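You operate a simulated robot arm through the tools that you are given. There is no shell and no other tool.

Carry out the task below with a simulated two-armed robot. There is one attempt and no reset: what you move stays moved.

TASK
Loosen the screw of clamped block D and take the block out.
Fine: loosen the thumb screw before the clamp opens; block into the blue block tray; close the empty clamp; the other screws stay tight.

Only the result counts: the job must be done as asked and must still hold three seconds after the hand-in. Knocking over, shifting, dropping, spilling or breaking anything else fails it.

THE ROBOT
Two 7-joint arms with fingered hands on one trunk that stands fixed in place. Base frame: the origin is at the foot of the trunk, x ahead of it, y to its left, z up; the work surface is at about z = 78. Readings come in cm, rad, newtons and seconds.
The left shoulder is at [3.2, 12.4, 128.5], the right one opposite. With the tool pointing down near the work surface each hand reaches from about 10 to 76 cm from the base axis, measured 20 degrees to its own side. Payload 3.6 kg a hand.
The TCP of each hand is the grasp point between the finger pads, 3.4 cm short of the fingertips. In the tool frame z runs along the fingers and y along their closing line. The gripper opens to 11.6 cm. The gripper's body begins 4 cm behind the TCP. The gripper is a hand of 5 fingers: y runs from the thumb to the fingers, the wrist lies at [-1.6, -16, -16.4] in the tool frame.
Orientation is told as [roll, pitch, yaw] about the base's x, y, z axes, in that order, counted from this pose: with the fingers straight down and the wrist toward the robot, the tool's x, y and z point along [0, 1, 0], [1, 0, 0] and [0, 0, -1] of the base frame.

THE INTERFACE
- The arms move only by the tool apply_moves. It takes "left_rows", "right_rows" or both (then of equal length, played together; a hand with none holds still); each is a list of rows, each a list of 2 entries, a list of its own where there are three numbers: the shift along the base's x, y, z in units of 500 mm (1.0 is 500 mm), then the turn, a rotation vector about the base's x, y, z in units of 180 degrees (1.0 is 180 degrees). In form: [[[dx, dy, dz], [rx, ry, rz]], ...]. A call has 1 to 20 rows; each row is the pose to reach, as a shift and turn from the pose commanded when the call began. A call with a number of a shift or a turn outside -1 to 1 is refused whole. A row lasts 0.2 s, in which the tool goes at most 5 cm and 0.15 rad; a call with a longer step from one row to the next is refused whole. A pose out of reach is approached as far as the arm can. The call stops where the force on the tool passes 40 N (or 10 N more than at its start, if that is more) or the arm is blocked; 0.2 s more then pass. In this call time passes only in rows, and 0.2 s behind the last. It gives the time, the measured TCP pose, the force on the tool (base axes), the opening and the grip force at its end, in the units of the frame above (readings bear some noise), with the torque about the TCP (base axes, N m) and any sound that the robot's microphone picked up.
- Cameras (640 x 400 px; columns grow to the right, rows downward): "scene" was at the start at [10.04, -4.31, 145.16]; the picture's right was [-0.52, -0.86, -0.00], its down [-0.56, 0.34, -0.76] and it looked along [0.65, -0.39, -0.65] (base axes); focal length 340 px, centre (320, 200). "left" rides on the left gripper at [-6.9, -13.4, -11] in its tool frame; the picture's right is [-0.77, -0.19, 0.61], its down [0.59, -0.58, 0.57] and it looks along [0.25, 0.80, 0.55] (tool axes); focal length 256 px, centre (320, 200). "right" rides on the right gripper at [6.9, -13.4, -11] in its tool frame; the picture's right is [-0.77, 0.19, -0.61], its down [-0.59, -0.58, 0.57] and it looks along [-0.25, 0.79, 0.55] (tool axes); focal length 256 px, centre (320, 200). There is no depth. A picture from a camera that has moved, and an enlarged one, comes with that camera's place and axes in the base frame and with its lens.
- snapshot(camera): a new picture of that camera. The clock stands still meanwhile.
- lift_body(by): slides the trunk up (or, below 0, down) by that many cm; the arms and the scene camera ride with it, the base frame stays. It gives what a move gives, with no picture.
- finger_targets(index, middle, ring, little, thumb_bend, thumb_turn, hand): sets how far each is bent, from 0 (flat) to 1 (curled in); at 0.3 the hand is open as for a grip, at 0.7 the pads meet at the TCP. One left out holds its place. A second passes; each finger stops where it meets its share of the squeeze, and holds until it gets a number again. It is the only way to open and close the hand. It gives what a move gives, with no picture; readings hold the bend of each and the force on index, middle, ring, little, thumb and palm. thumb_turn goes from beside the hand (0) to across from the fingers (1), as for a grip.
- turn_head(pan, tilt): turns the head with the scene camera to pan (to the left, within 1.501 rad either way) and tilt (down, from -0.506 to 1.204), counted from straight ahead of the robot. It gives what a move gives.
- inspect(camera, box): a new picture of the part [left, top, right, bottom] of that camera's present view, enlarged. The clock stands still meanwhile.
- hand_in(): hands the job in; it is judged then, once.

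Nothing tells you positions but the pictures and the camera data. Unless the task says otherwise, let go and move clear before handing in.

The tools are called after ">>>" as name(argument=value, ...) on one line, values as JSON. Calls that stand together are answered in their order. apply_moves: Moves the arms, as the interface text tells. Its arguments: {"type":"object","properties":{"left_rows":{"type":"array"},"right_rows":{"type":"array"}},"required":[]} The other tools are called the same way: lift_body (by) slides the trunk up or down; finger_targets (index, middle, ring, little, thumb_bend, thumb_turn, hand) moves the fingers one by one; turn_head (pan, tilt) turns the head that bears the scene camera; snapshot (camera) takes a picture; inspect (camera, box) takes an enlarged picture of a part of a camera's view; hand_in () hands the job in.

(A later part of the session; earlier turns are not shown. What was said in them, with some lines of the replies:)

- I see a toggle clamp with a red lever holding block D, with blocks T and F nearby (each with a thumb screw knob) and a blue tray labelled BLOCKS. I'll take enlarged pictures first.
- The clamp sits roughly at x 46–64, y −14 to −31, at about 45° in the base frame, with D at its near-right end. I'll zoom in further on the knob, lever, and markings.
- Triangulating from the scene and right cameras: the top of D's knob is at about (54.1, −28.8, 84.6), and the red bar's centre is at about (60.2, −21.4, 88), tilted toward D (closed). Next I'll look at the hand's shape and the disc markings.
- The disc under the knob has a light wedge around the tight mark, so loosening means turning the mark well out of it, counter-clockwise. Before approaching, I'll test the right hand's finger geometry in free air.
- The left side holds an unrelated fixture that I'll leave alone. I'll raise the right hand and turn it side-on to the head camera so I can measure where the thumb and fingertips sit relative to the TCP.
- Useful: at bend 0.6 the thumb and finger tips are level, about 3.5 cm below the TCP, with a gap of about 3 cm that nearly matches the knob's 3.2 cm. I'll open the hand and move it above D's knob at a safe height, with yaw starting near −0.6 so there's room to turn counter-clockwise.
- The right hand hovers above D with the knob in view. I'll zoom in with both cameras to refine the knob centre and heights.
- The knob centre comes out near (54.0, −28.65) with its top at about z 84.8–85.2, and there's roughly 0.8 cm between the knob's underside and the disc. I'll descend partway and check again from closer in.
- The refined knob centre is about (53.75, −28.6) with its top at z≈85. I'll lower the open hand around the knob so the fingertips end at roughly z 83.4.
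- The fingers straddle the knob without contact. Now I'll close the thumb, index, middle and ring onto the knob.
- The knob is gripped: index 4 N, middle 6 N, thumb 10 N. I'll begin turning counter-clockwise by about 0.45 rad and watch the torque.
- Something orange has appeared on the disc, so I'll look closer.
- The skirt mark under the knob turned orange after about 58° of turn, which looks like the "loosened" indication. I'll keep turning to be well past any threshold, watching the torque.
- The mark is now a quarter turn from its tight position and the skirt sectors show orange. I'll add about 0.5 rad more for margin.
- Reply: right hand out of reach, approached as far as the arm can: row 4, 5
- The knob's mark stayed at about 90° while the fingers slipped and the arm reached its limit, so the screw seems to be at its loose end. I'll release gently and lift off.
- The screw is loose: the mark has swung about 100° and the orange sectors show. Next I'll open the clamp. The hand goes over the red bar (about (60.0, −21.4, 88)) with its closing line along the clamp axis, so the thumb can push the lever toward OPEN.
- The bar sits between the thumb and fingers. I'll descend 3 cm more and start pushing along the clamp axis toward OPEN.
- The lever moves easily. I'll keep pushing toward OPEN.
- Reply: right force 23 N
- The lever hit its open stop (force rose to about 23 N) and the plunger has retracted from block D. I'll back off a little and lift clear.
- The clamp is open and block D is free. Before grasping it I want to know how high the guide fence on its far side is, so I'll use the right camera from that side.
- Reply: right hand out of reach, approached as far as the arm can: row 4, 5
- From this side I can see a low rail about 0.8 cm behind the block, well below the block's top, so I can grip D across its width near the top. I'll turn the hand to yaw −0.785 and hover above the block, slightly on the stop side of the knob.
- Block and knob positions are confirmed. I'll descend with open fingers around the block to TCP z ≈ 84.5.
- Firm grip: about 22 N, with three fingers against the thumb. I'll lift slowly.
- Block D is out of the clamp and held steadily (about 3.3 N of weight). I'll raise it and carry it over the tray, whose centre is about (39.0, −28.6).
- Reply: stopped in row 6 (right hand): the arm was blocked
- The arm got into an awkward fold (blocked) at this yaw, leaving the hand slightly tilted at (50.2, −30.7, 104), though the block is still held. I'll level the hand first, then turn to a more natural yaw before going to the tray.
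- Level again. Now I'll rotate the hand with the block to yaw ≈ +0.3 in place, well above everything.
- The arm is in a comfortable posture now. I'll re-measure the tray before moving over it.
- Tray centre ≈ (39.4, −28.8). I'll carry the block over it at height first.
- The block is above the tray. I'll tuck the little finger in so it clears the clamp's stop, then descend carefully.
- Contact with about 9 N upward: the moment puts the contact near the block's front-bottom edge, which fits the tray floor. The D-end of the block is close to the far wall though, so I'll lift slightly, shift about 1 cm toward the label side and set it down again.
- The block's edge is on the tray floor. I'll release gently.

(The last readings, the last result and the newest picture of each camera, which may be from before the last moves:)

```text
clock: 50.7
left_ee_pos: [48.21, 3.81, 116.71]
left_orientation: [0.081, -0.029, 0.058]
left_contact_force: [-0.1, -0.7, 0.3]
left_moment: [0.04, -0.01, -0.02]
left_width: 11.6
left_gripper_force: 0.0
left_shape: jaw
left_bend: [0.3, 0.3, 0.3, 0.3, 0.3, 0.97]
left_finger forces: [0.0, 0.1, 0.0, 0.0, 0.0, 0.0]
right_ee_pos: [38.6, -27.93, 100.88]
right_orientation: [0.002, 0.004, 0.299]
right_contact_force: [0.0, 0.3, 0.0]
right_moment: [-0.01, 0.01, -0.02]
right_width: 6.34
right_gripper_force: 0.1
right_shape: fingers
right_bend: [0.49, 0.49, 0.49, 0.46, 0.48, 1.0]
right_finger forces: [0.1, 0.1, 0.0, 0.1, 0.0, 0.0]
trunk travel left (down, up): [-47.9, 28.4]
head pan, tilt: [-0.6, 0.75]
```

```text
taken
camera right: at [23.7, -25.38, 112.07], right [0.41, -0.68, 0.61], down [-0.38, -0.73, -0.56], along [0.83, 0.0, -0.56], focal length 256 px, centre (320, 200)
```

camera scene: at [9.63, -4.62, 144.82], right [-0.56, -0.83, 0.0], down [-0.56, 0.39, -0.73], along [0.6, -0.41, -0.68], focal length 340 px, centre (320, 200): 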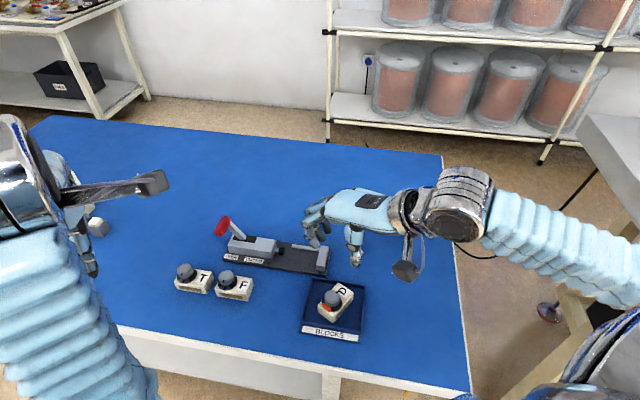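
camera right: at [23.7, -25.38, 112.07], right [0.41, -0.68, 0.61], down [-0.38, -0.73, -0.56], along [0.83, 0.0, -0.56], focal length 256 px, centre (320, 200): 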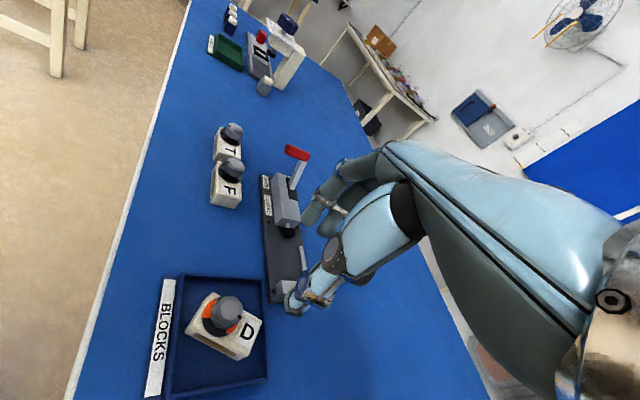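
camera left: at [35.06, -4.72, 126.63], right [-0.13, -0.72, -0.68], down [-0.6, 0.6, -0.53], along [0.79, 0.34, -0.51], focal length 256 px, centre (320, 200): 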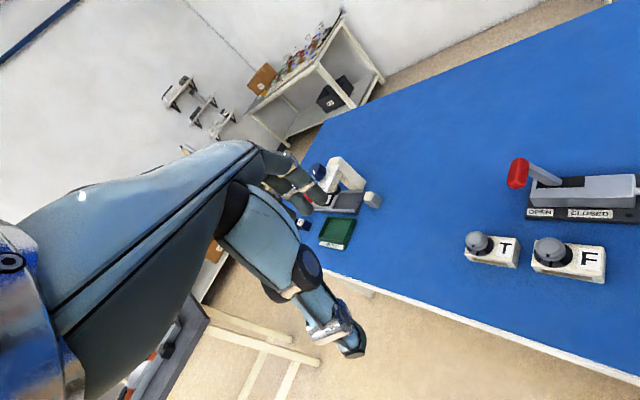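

>>> inspect(camera="scene", box=[290, 270, 380, 350])

>>> inspect(camera="right", box=[140, 260, 290, 400])

>>> inspect(camera="scene", box=[170, 205, 340, 305])

```text
5.00 times, centred on (335, 310) of scene
camera zoom: at [9.63, -4.62, 144.82], right [-0.56, -0.83, 0.0], down [-0.56, 0.39, -0.73], along [0.6, -0.41, -0.68], focal length 1699 px, centre (245, -350)
```

zoom: 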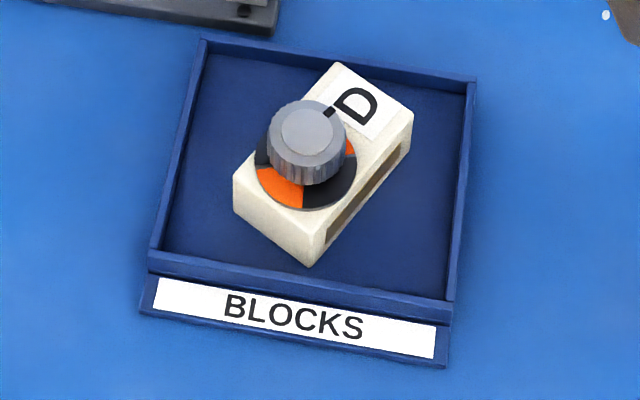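

```text
2.86 times, centred on (215, 330) of right
camera zoom: at [23.7, -25.38, 112.07], right [0.41, -0.68, 0.61], down [-0.38, -0.73, -0.56], along [0.83, 0.0, -0.56], focal length 731 px, centre (620, -171)
```

zoom: 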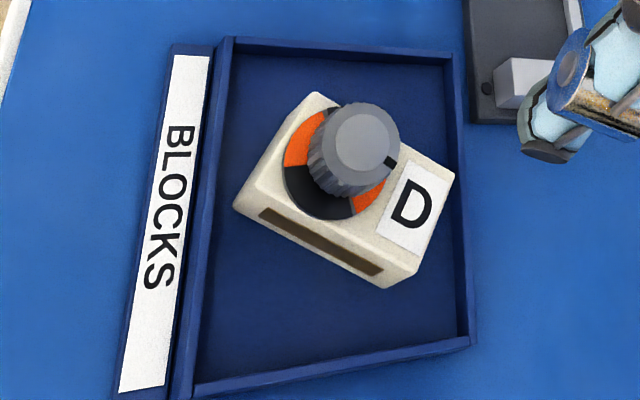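

```text
3.76 times, centred on (255, 255) of scene
camera zoom: at [9.63, -4.62, 144.82], right [-0.56, -0.83, 0.0], down [-0.56, 0.39, -0.73], along [0.6, -0.41, -0.68], focal length 1279 px, centre (565, -7)
```

zoom: 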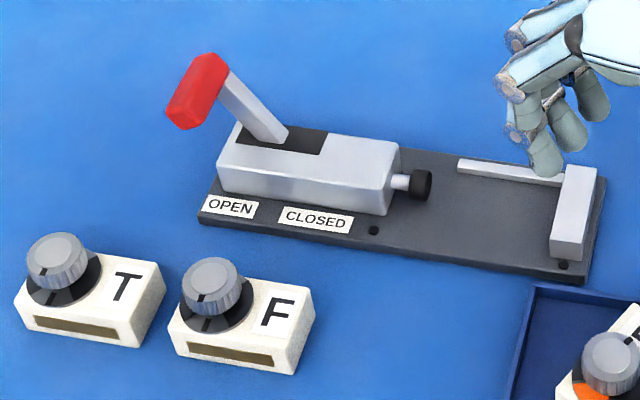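

Block D lies flat in the tray. Now I'll close the empty clamp: the lever bar is at about (65.2, −15.7, 88.1) in its open position, so I'll move the hand above it with the closing line along the clamp axis.

>>> apply_moves(right_rows=[[[0.0665, 0.0306, 0.01], [0, 0, 0.0193]], [[0.133, 0.0612, 0.02], [0, 0, 0.0387]], [[0.1995, 0.0917, 0.03], [0, 0, 0.058]], [[0.266, 0.1223, 0.03], [0, 0, 0.0773]], [[0.3325, 0.1529, 0.03], [0, 0, 0.0967]], [[0.399, 0.1835, 0.03], [0, 0, 0.116]], [[0.4655, 0.214, 0.03], [0, 0, 0.1354]], [[0.532, 0.2446, 0.03], [0, 0, 0.1547]], [[0.532, 0.2446, 0.03], [0, 0, 0.1547]]])

>>> snapshot(camera="right")

>>> inspect(camera="left", box=[440, 60, 640, 240])

>>> inspect(camera="scene", box=[170, 150, 340, 290])

```text
clock: 52.7
left_ee_pos: [48.21, 3.74, 116.59]
left_orientation: [0.082, -0.03, 0.056]
left_contact_force: [0.4, -0.5, -0.4]
left_moment: [0.03, 0.01, 0.04]
left_width: 11.57
left_gripper_force: 0.0
left_shape: jaw
left_bend: [0.3, 0.3, 0.3, 0.3, 0.3, 0.97]
left_finger forces: [0.1, 0.0, 0.1, 0.0, 0.0, 0.0]
right_ee_pos: [65.22, -15.8, 102.27]
right_orientation: [0.003, 0.002, 0.786]
right_contact_force: [0.2, 0.1, 0.8]
right_moment: [0.02, -0.03, -0.03]
right_width: 6.35
right_gripper_force: 0.1
right_shape: fingers
right_bend: [0.49, 0.49, 0.49, 0.46, 0.48, 1.0]
right_finger forces: [0.1, 0.0, 0.1, 0.0, 0.1, 0.0]
trunk travel left (down, up): [-47.9, 28.4]
head pan, tilt: [-0.6, 0.75]
```

```text
taken
camera right: at [50.73, -20.41, 113.4], right [0.68, -0.41, 0.61], down [0.01, -0.83, -0.56], along [0.74, 0.39, -0.56], focal length 256 px, centre (320, 200)
```

right: 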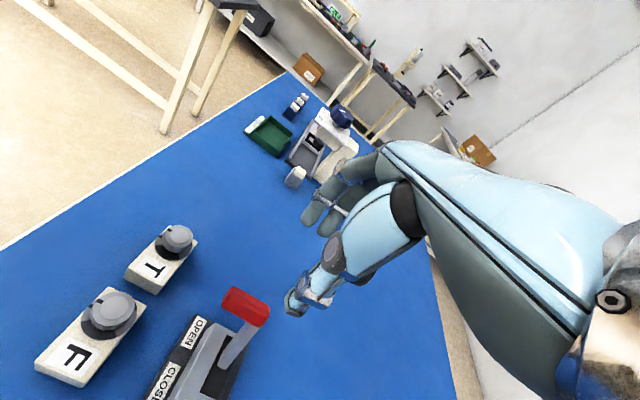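

```text
2.22 times, centred on (540, 150) of left
camera zoom: at [34.98, -4.83, 126.65], right [-0.13, -0.72, -0.68], down [-0.6, 0.6, -0.53], along [0.79, 0.34, -0.51], focal length 569 px, centre (-169, 311)
```

zoom: 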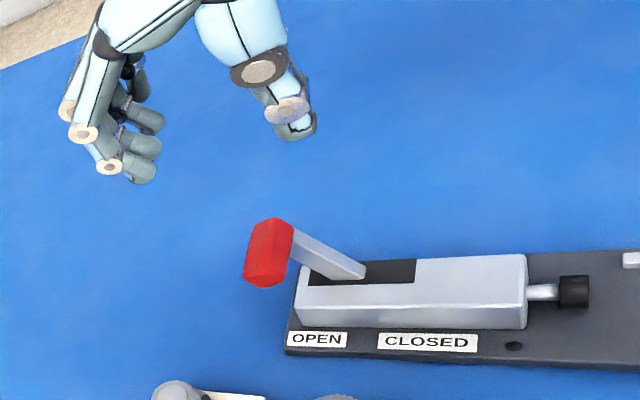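

```text
2.86 times, centred on (255, 220) of scene
camera zoom: at [9.58, -4.69, 144.82], right [-0.57, -0.82, 0.0], down [-0.56, 0.39, -0.73], along [0.6, -0.41, -0.68], focal length 971 px, centre (506, 143)
```

zoom: 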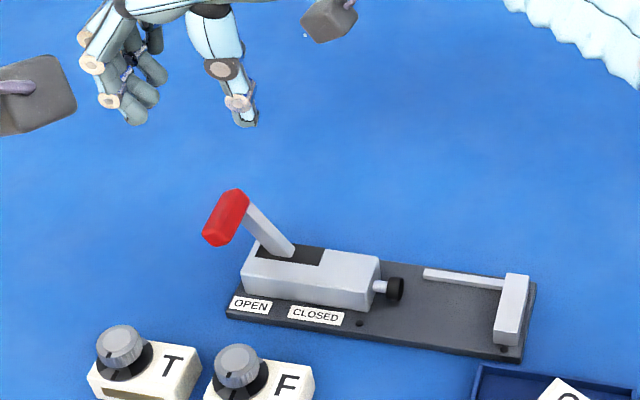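

>>> finger_targets(hand="right", thumb_bend=0.42, little=0.49)

>>> apply_moves(right_rows=[[[-0.002, -0.002, -0.08], [0, 0, 0]], [[-0.004, -0.004, -0.16], [0, 0, 0]], [[-0.004, -0.004, -0.22], [0, 0, 0]], [[-0.004, -0.004, -0.22], [0, 0, 0]]])

>>> inspect(camera="left", box=[440, 60, 640, 240])

>>> inspect(camera="scene", box=[170, 150, 340, 290])

>>> inspect(camera="right", box=[200, 160, 400, 360])

```text
clock: 53.7
left_ee_pos: [48.35, 3.82, 116.57]
left_orientation: [0.082, -0.03, 0.058]
left_contact_force: [0.1, -0.1, -0.3]
left_moment: [0.03, 0.01, -0.02]
left_width: 11.58
left_gripper_force: 0.0
left_shape: jaw
left_bend: [0.3, 0.3, 0.3, 0.3, 0.3, 0.97]
left_finger forces: [0.1, 0.0, 0.0, 0.0, 0.0, 0.0]
right_ee_pos: [65.18, -15.78, 102.22]
right_orientation: [0.002, 0.004, 0.782]
right_contact_force: [0.0, -0.7, -0.1]
right_moment: [0.03, 0.0, -0.02]
right_width: 7.21
right_gripper_force: 0.2
right_shape: fingers
right_bend: [0.49, 0.49, 0.49, 0.49, 0.42, 0.99]
right_finger forces: [0.0, 0.0, 0.1, 0.1, 0.0, 0.0]
trunk travel left (down, up): [-47.9, 28.4]
head pan, tilt: [-0.6, 0.75]
```

```text
clock: 54.7
left_ee_pos: [48.22, 3.87, 116.55]
left_orientation: [0.082, -0.03, 0.059]
left_contact_force: [0.0, -0.3, 0.0]
left_moment: [0.01, 0.04, 0.0]
left_width: 11.59
left_gripper_force: 0.1
left_shape: jaw
left_bend: [0.3, 0.3, 0.3, 0.3, 0.3, 0.97]
left_finger forces: [0.1, 0.0, 0.1, 0.1, 0.0, 0.1]
right_ee_pos: [65.01, -15.95, 91.11]
right_orientation: [0.003, 0.002, 0.784]
right_contact_force: [0.0, -0.3, -0.4]
right_moment: [0.03, 0.01, 0.02]
right_width: 7.19
right_gripper_force: 0.1
right_shape: fingers
right_bend: [0.49, 0.49, 0.49, 0.49, 0.42, 0.99]
right_finger forces: [0.0, 0.1, 0.0, 0.1, 0.0, 0.0]
trunk travel left (down, up): [-47.9, 28.4]
head pan, tilt: [-0.6, 0.75]
```

```text
2.22 times, centred on (540, 150) of left
camera zoom: at [35.03, -4.75, 126.64], right [-0.13, -0.72, -0.68], down [-0.6, 0.6, -0.53], along [0.79, 0.34, -0.51], focal length 569 px, centre (-169, 311)
```

zoom: 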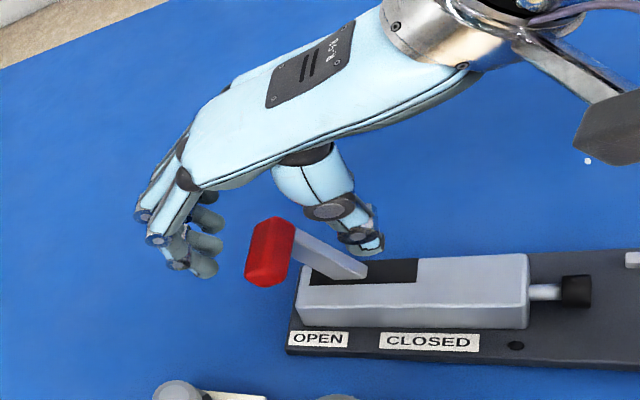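

```text
2.86 times, centred on (255, 220) of scene
camera zoom: at [9.63, -4.62, 144.82], right [-0.56, -0.83, 0.0], down [-0.56, 0.39, -0.73], along [0.6, -0.41, -0.68], focal length 971 px, centre (506, 143)
```

zoom: 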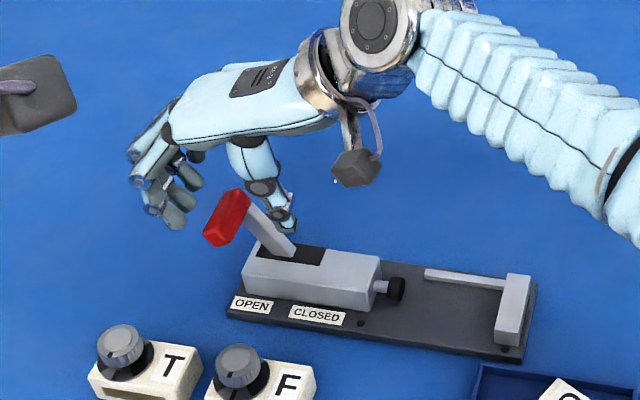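

```text
2.00 times, centred on (300, 260) of right
camera zoom: at [50.64, -20.57, 102.24], right [0.68, -0.41, 0.61], down [0.01, -0.83, -0.56], along [0.74, 0.39, -0.56], focal length 512 px, centre (360, 80)
```

zoom: 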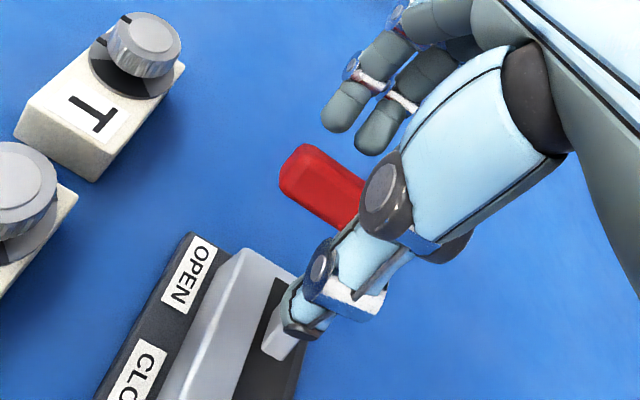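

>>> apply_moves(right_rows=[[[0, 0, -0.03], [0, 0, 0]], [[0, 0, -0.056], [0, 0, 0]], [[0, 0, -0.056], [0, 0, 0]]])

>>> inspect(camera="left", box=[440, 60, 640, 240])

>>> inspect(camera="right", box=[200, 160, 400, 360])

```text
clock: 55.5
left_ee_pos: [48.22, 3.66, 116.59]
left_orientation: [0.082, -0.029, 0.057]
left_contact_force: [0.6, 0.5, 0.8]
left_moment: [0.0, -0.02, 0.01]
left_width: 11.59
left_gripper_force: 0.0
left_shape: jaw
left_bend: [0.3, 0.3, 0.3, 0.3, 0.3, 0.97]
left_finger forces: [0.0, 0.0, 0.0, 0.0, 0.1, 0.0]
right_ee_pos: [65.09, -16.08, 88.43]
right_orientation: [0.002, 0.0, 0.783]
right_contact_force: [0.1, 0.1, 0.7]
right_moment: [0.02, 0.01, 0.0]
right_width: 7.19
right_gripper_force: 0.0
right_shape: fingers
right_bend: [0.49, 0.49, 0.49, 0.49, 0.42, 0.99]
right_finger forces: [0.0, 0.0, 0.1, 0.1, 0.0, 0.0]
trunk travel left (down, up): [-47.9, 28.4]
head pan, tilt: [-0.6, 0.75]
```

```text
2.22 times, centred on (540, 150) of left
camera zoom: at [35.04, -4.75, 126.64], right [-0.13, -0.72, -0.68], down [-0.6, 0.6, -0.53], along [0.79, 0.34, -0.51], focal length 569 px, centre (-169, 311)
```

zoom: 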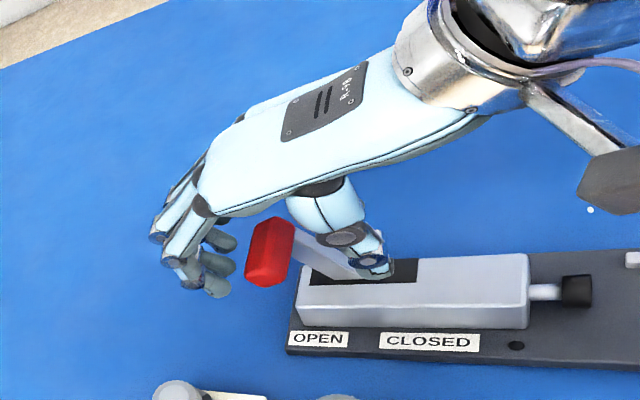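

```text
2.00 times, centred on (300, 260) of right
camera zoom: at [50.64, -20.64, 99.53], right [0.68, -0.41, 0.61], down [0.01, -0.83, -0.56], along [0.74, 0.39, -0.56], focal length 512 px, centre (360, 80)
```

zoom: 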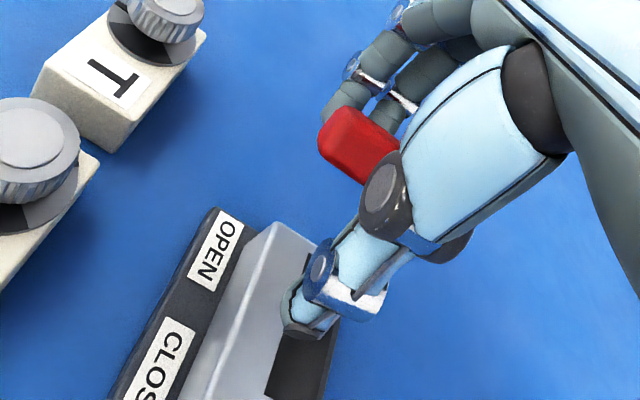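

The fingers are behind the bar. I'll pull it toward CLOSED in steps.

>>> apply_moves(right_rows=[[[-0.0113, -0.0113, 0], [0, 0, 0]], [[-0.0226, -0.0226, 0], [0, 0, 0]], [[-0.0339, -0.0339, 0.002], [0, 0, 0]], [[-0.0452, -0.0452, 0.003], [0, 0, 0]], [[-0.0565, -0.0565, 0.004], [0, 0, 0]], [[-0.0678, -0.0678, 0.005], [0, 0, 0]]])

>>> inspect(camera="left", box=[440, 60, 640, 240])

>>> inspect(camera="scene", box=[170, 150, 340, 290])

```text
clock: 56.9
left_ee_pos: [48.32, 3.63, 116.62]
left_orientation: [0.081, -0.029, 0.056]
left_contact_force: [-0.4, 1.0, 0.3]
left_moment: [-0.01, -0.03, 0.01]
left_width: 11.61
left_gripper_force: 0.1
left_shape: jaw
left_bend: [0.3, 0.3, 0.3, 0.3, 0.3, 0.97]
left_finger forces: [0.0, 0.0, 0.0, 0.0, 0.1, 0.0]
right_ee_pos: [61.56, -19.58, 88.59]
right_orientation: [0.001, 0.003, 0.783]
right_contact_force: [0.3, 0.6, -0.1]
right_moment: [0.02, -0.01, 0.01]
right_width: 7.23
right_gripper_force: 0.2
right_shape: fingers
right_bend: [0.49, 0.49, 0.49, 0.49, 0.42, 0.99]
right_finger forces: [0.0, 0.0, 0.4, 0.0, 0.1, 0.1]
trunk travel left (down, up): [-47.9, 28.4]
head pan, tilt: [-0.6, 0.75]
```

```text
2.22 times, centred on (540, 150) of left
camera zoom: at [35.03, -4.81, 126.63], right [-0.13, -0.72, -0.68], down [-0.6, 0.6, -0.53], along [0.79, 0.34, -0.51], focal length 569 px, centre (-169, 311)
```

zoom: 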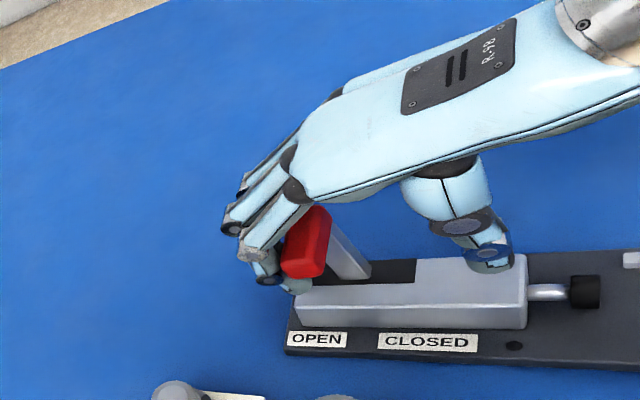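

```text
2.86 times, centred on (255, 220) of scene
camera zoom: at [9.64, -4.64, 144.82], right [-0.57, -0.82, 0.0], down [-0.56, 0.39, -0.73], along [0.6, -0.41, -0.68], focal length 971 px, centre (506, 143)
```

zoom: 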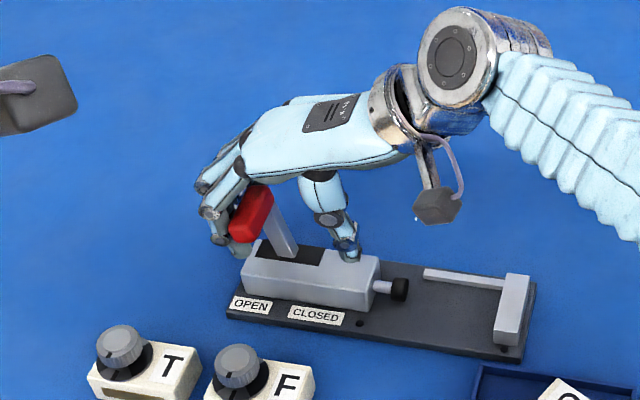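

>>> apply_moves(right_rows=[[[-0.0113, -0.0113, 0], [0, 0, 0]], [[-0.0226, -0.0226, 0], [0, 0, 0]], [[-0.0339, -0.0339, 0], [0, 0, 0]], [[-0.0452, -0.0452, 0], [0, 0, 0]], [[-0.0565, -0.0565, 0], [0, 0, 0]]])

>>> inspect(camera="left", box=[440, 60, 640, 240])

>>> inspect(camera="scene", box=[170, 150, 340, 290])

```text
clock: 58.1
left_ee_pos: [48.22, 3.8, 116.66]
left_orientation: [0.081, -0.03, 0.057]
left_contact_force: [0.6, 0.3, 0.3]
left_moment: [0.01, 0.05, 0.01]
left_width: 11.58
left_gripper_force: 0.1
left_shape: jaw
left_bend: [0.3, 0.3, 0.3, 0.3, 0.3, 0.97]
left_finger forces: [0.0, 0.0, 0.1, 0.0, 0.0, 0.0]
right_ee_pos: [58.82, -22.19, 88.68]
right_orientation: [0.003, 0.002, 0.784]
right_contact_force: [-0.4, 1.2, -0.6]
right_moment: [0.08, -0.03, 0.04]
right_width: 7.26
right_gripper_force: 0.3
right_shape: fingers
right_bend: [0.49, 0.49, 0.48, 0.49, 0.42, 0.99]
right_finger forces: [0.0, 0.5, 0.7, 0.1, 0.0, 0.0]
trunk travel left (down, up): [-47.9, 28.4]
head pan, tilt: [-0.6, 0.75]
```

```text
2.22 times, centred on (540, 150) of left
camera zoom: at [35.05, -4.72, 126.63], right [-0.13, -0.72, -0.68], down [-0.6, 0.6, -0.53], along [0.79, 0.34, -0.51], focal length 569 px, centre (-169, 311)
```

zoom: 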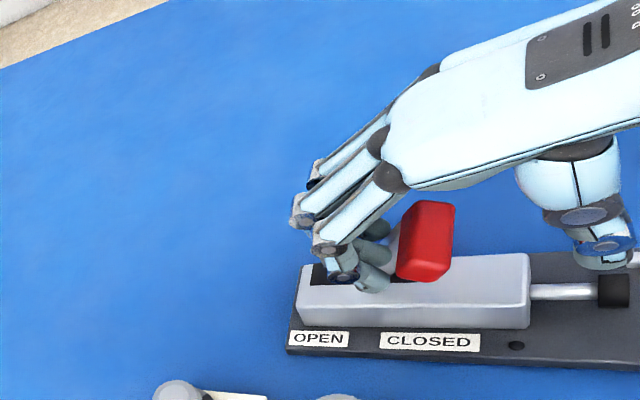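

```text
2.86 times, centred on (255, 220) of scene
camera zoom: at [9.66, -4.59, 144.82], right [-0.56, -0.83, 0.0], down [-0.56, 0.39, -0.73], along [0.6, -0.41, -0.68], focal length 971 px, centre (506, 143)
```

zoom: 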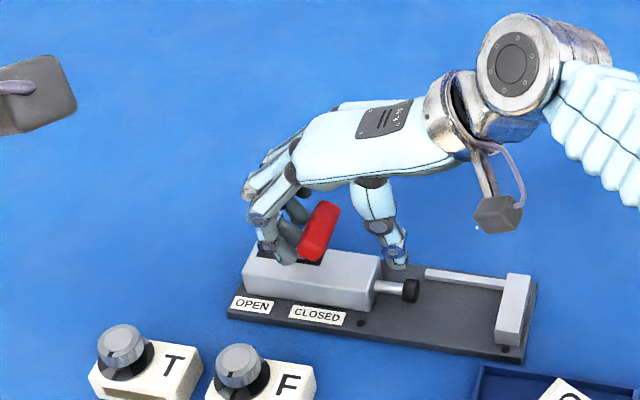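

>>> apply_moves(right_rows=[[[-0.0085, -0.0085, 0], [0, 0, 0]], [[-0.017, -0.017, 0], [0, 0, 0]], [[-0.0255, -0.0255, 0], [0, 0, 0]]])

>>> inspect(camera="left", box=[440, 60, 640, 240])

>>> inspect(camera="scene", box=[170, 150, 340, 290])

```text
clock: 58.9
left_ee_pos: [48.46, 3.99, 116.59]
left_orientation: [0.083, -0.029, 0.056]
left_contact_force: [-0.7, 0.1, -0.2]
left_moment: [-0.02, 0.0, 0.03]
left_width: 11.59
left_gripper_force: 0.1
left_shape: jaw
left_bend: [0.3, 0.3, 0.3, 0.3, 0.3, 0.97]
left_finger forces: [0.0, 0.0, 0.0, 0.0, 0.0, 0.0]
right_ee_pos: [57.79, -23.31, 88.68]
right_orientation: [0.002, -0.002, 0.785]
right_contact_force: [12.4, 13.1, -1.3]
right_moment: [0.28, -0.28, 0.35]
right_width: 7.49
right_gripper_force: 7.9
right_shape: fingers
right_bend: [0.48, 0.48, 0.41, 0.49, 0.42, 0.99]
right_finger forces: [3.7, 2.0, 11.0, 0.0, 0.1, 0.0]
trunk travel left (down, up): [-47.9, 28.4]
head pan, tilt: [-0.6, 0.75]
```

```text
2.22 times, centred on (540, 150) of left
camera zoom: at [35.23, -4.52, 126.59], right [-0.13, -0.72, -0.68], down [-0.6, 0.6, -0.53], along [0.79, 0.34, -0.51], focal length 569 px, centre (-169, 311)
```

zoom: 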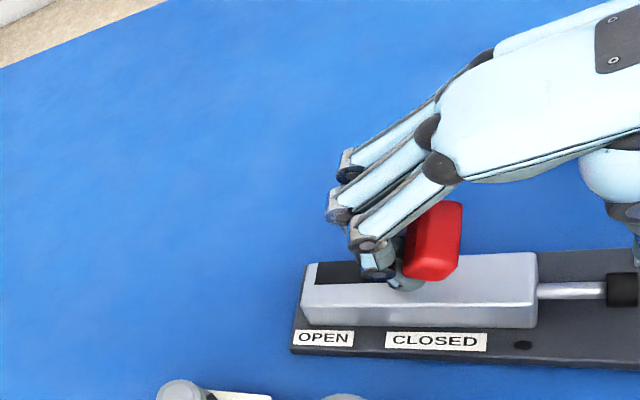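

```text
2.86 times, centred on (255, 220) of scene
camera zoom: at [9.88, -4.36, 144.81], right [-0.56, -0.83, 0.0], down [-0.57, 0.38, -0.73], along [0.6, -0.41, -0.68], focal length 971 px, centre (506, 143)
```

zoom: 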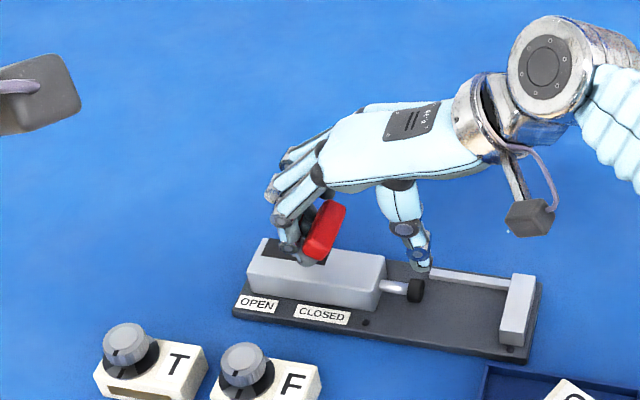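

The lever is at its closed stop (about 18 N reaction). I'll back off a little and lift straight up, then inspect.

>>> apply_moves(right_rows=[[[0.012, 0.012, 0], [0, 0, 0]], [[0.024, 0.024, 0], [0, 0, 0]], [[0.024, 0.024, 0.06], [0, 0, 0]], [[0.024, 0.024, 0.14], [0, 0, 0]], [[0.024, 0.024, 0.22], [0, 0, 0]], [[0.024, 0.024, 0.3], [0, 0, 0]]])

>>> inspect(camera="scene", box=[170, 190, 340, 310])

>>> inspect(camera="left", box=[440, 60, 640, 240])

>>> snapshot(camera="right")

```text
clock: 60.3
left_ee_pos: [48.28, 3.87, 116.65]
left_orientation: [0.082, -0.03, 0.056]
left_contact_force: [-0.3, 0.5, -0.2]
left_moment: [-0.01, 0.02, 0.03]
left_width: 11.61
left_gripper_force: 0.0
left_shape: jaw
left_bend: [0.3, 0.3, 0.3, 0.3, 0.3, 0.97]
left_finger forces: [0.0, 0.0, 0.1, 0.0, 0.1, 0.1]
right_ee_pos: [58.57, -22.24, 103.74]
right_orientation: [0.003, 0.005, 0.784]
right_contact_force: [-0.7, -0.7, 0.2]
right_moment: [-0.03, -0.02, -0.01]
right_width: 7.23
right_gripper_force: 0.0
right_shape: fingers
right_bend: [0.49, 0.49, 0.49, 0.49, 0.42, 0.99]
right_finger forces: [0.0, 0.0, 0.1, 0.1, 0.1, 0.0]
trunk travel left (down, up): [-47.9, 28.4]
head pan, tilt: [-0.6, 0.75]
```

```text
3.33 times, centred on (255, 250) of scene
camera zoom: at [9.63, -4.58, 144.82], right [-0.56, -0.83, 0.0], down [-0.56, 0.39, -0.73], along [0.6, -0.41, -0.68], focal length 1132 px, centre (537, 33)
```

zoom: 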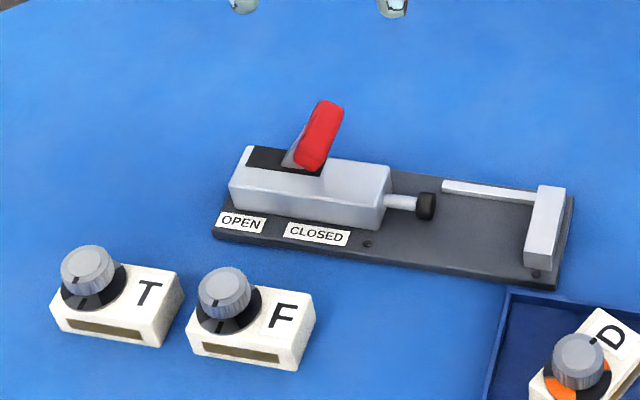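

```text
2.22 times, centred on (540, 150) of left
camera zoom: at [35.03, -4.73, 126.66], right [-0.13, -0.72, -0.68], down [-0.6, 0.6, -0.53], along [0.79, 0.34, -0.51], focal length 569 px, centre (-169, 311)
```

zoom: 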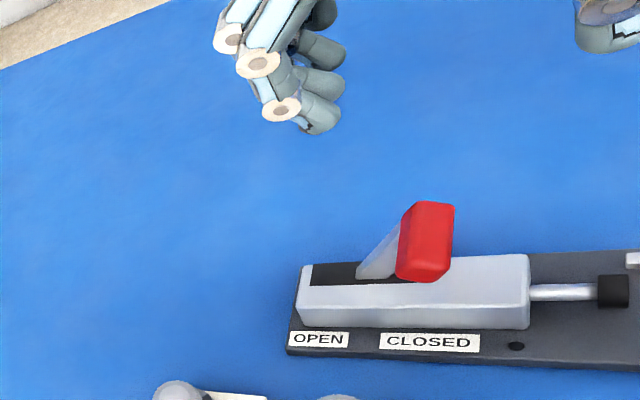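

```text
taken
camera right: at [44.21, -26.81, 114.89], right [0.68, -0.41, 0.61], down [0.0, -0.83, -0.56], along [0.74, 0.39, -0.56], focal length 256 px, centre (320, 200)
```

right: 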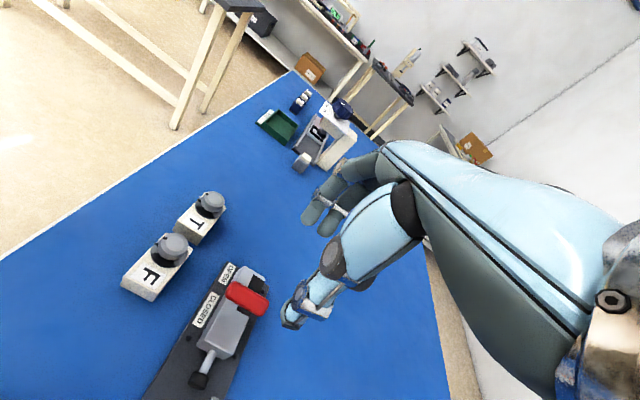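

The lever is back at CLOSED with the plunger extended, and T and F look untouched. I'll move the right hand well clear and do a final check.

>>> apply_moves(right_rows=[[[0, 0, 0.08], [0, 0, -0.03]], [[-0.04, -0.06, 0.14], [0, 0, -0.06]], [[-0.08, -0.12, 0.2], [0, 0, -0.09]], [[-0.12, -0.18, 0.22], [0, 0, -0.12]], [[-0.16, -0.25, 0.23], [0, 0, -0.15]], [[-0.2, -0.32, 0.24], [0, 0, -0.18]], [[-0.24, -0.38, 0.24], [0, 0, -0.21]], [[-0.27, -0.43, 0.24], [0, 0, -0.23]]])

>>> snapshot(camera="scene")

>>> inspect(camera="scene", box=[165, 200, 385, 350])

>>> inspect(camera="scene", box=[165, 255, 265, 310])

>>> inspect(camera="scene", box=[295, 270, 375, 345])

```text
clock: 62.1
left_ee_pos: [48.29, 3.85, 116.73]
left_orientation: [0.083, -0.029, 0.058]
left_contact_force: [0.3, 0.0, 0.1]
left_moment: [-0.02, -0.01, 0.0]
left_width: 11.59
left_gripper_force: 0.0
left_shape: jaw
left_bend: [0.3, 0.3, 0.3, 0.3, 0.3, 0.97]
left_finger forces: [0.0, 0.1, 0.1, 0.0, 0.0, 0.1]
right_ee_pos: [45.12, -44.0, 115.67]
right_orientation: [0.003, 0.002, 0.059]
right_contact_force: [-0.3, 0.2, 0.5]
right_moment: [-0.02, 0.0, 0.01]
right_width: 7.26
right_gripper_force: 0.1
right_shape: fingers
right_bend: [0.49, 0.49, 0.49, 0.49, 0.42, 0.99]
right_finger forces: [0.0, 0.0, 0.0, 0.0, 0.1, 0.0]
trunk travel left (down, up): [-47.9, 28.4]
head pan, tilt: [-0.6, 0.75]
```

```text
taken
camera scene: at [9.59, -4.67, 144.82], right [-0.57, -0.82, 0.0], down [-0.56, 0.39, -0.73], along [0.6, -0.41, -0.68], focal length 340 px, centre (320, 200)
```

scene: 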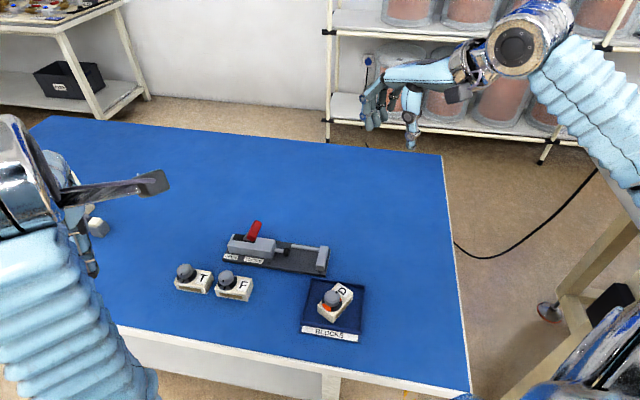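

```text
2.67 times, centred on (275, 275) of scene
camera zoom: at [9.59, -4.67, 144.82], right [-0.57, -0.82, 0.0], down [-0.56, 0.39, -0.73], along [0.6, -0.41, -0.68], focal length 906 px, centre (440, 0)
```

zoom: 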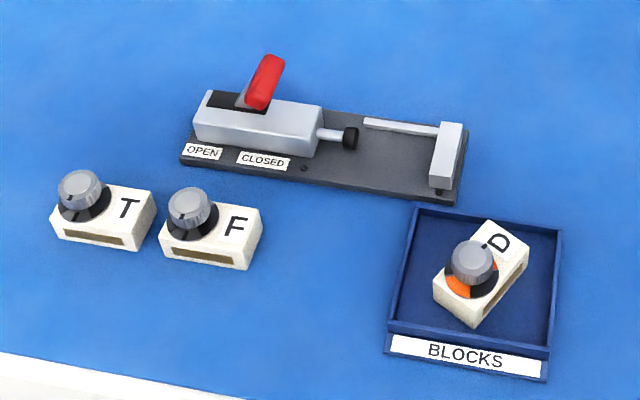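

```text
6.40 times, centred on (215, 282) of scene
camera zoom: at [9.59, -4.67, 144.82], right [-0.57, -0.82, 0.0], down [-0.56, 0.39, -0.73], along [0.6, -0.41, -0.68], focal length 2174 px, centre (992, -328)
```

zoom: 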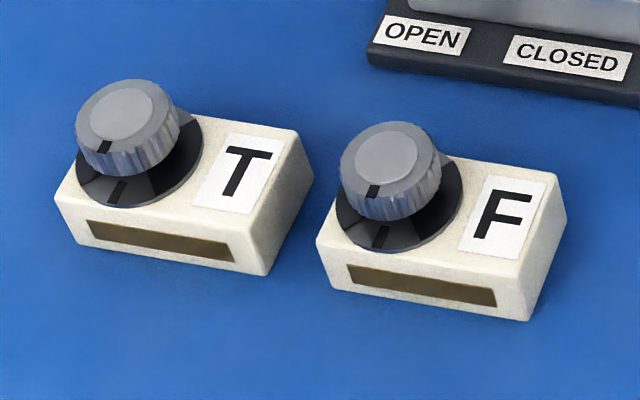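

```text
5.33 times, centred on (335, 308) of scene
camera zoom: at [9.59, -4.67, 144.82], right [-0.57, -0.82, 0.0], down [-0.56, 0.39, -0.73], along [0.6, -0.41, -0.68], focal length 1812 px, centre (240, -373)
```

zoom: 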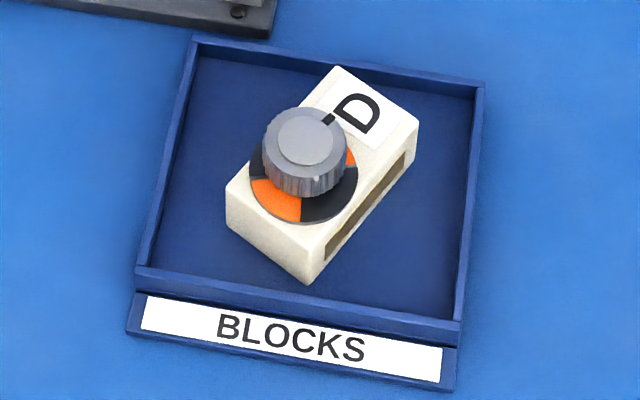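

Final state:
- **Block D:** flat in the blue tray, with its screw loosened (orange showing).
- **Clamp:** empty and closed.
- **Blocks T and F:** in place, with their tight marks unchanged.
- **Hands:** both empty and clear.

I'm handing in.

>>> hand_in()

```text
The job is handed in.
```

Block D's screw is loosened and the block is out of the clamp, lying flat in the blue BLOCKS tray. I handed the job in and got no verdict back, so what follows is what I saw in the last pictures.

- **Screw:** I turned D's thumb screw about 90–100° counter-clockwise before opening the clamp. Its collar now shows orange, which I took to mean loose.
- **Clamp:** I opened it fully to free the block. Afterwards I pulled the lever back to its CLOSED stop, with nothing left in the clamp.
- **Other blocks:** T and F haven't moved, and their screw marks are still in the tight position.
- **Block position:** D sits at an angle to the tray walls, with one corner close to the far wall but inside it.

While I was carrying the block, the right arm stalled once and the hand tilted. The grip held, so I levelled the hand and finished from a different angle. Both hands were empty and clear of the work when I handed in.
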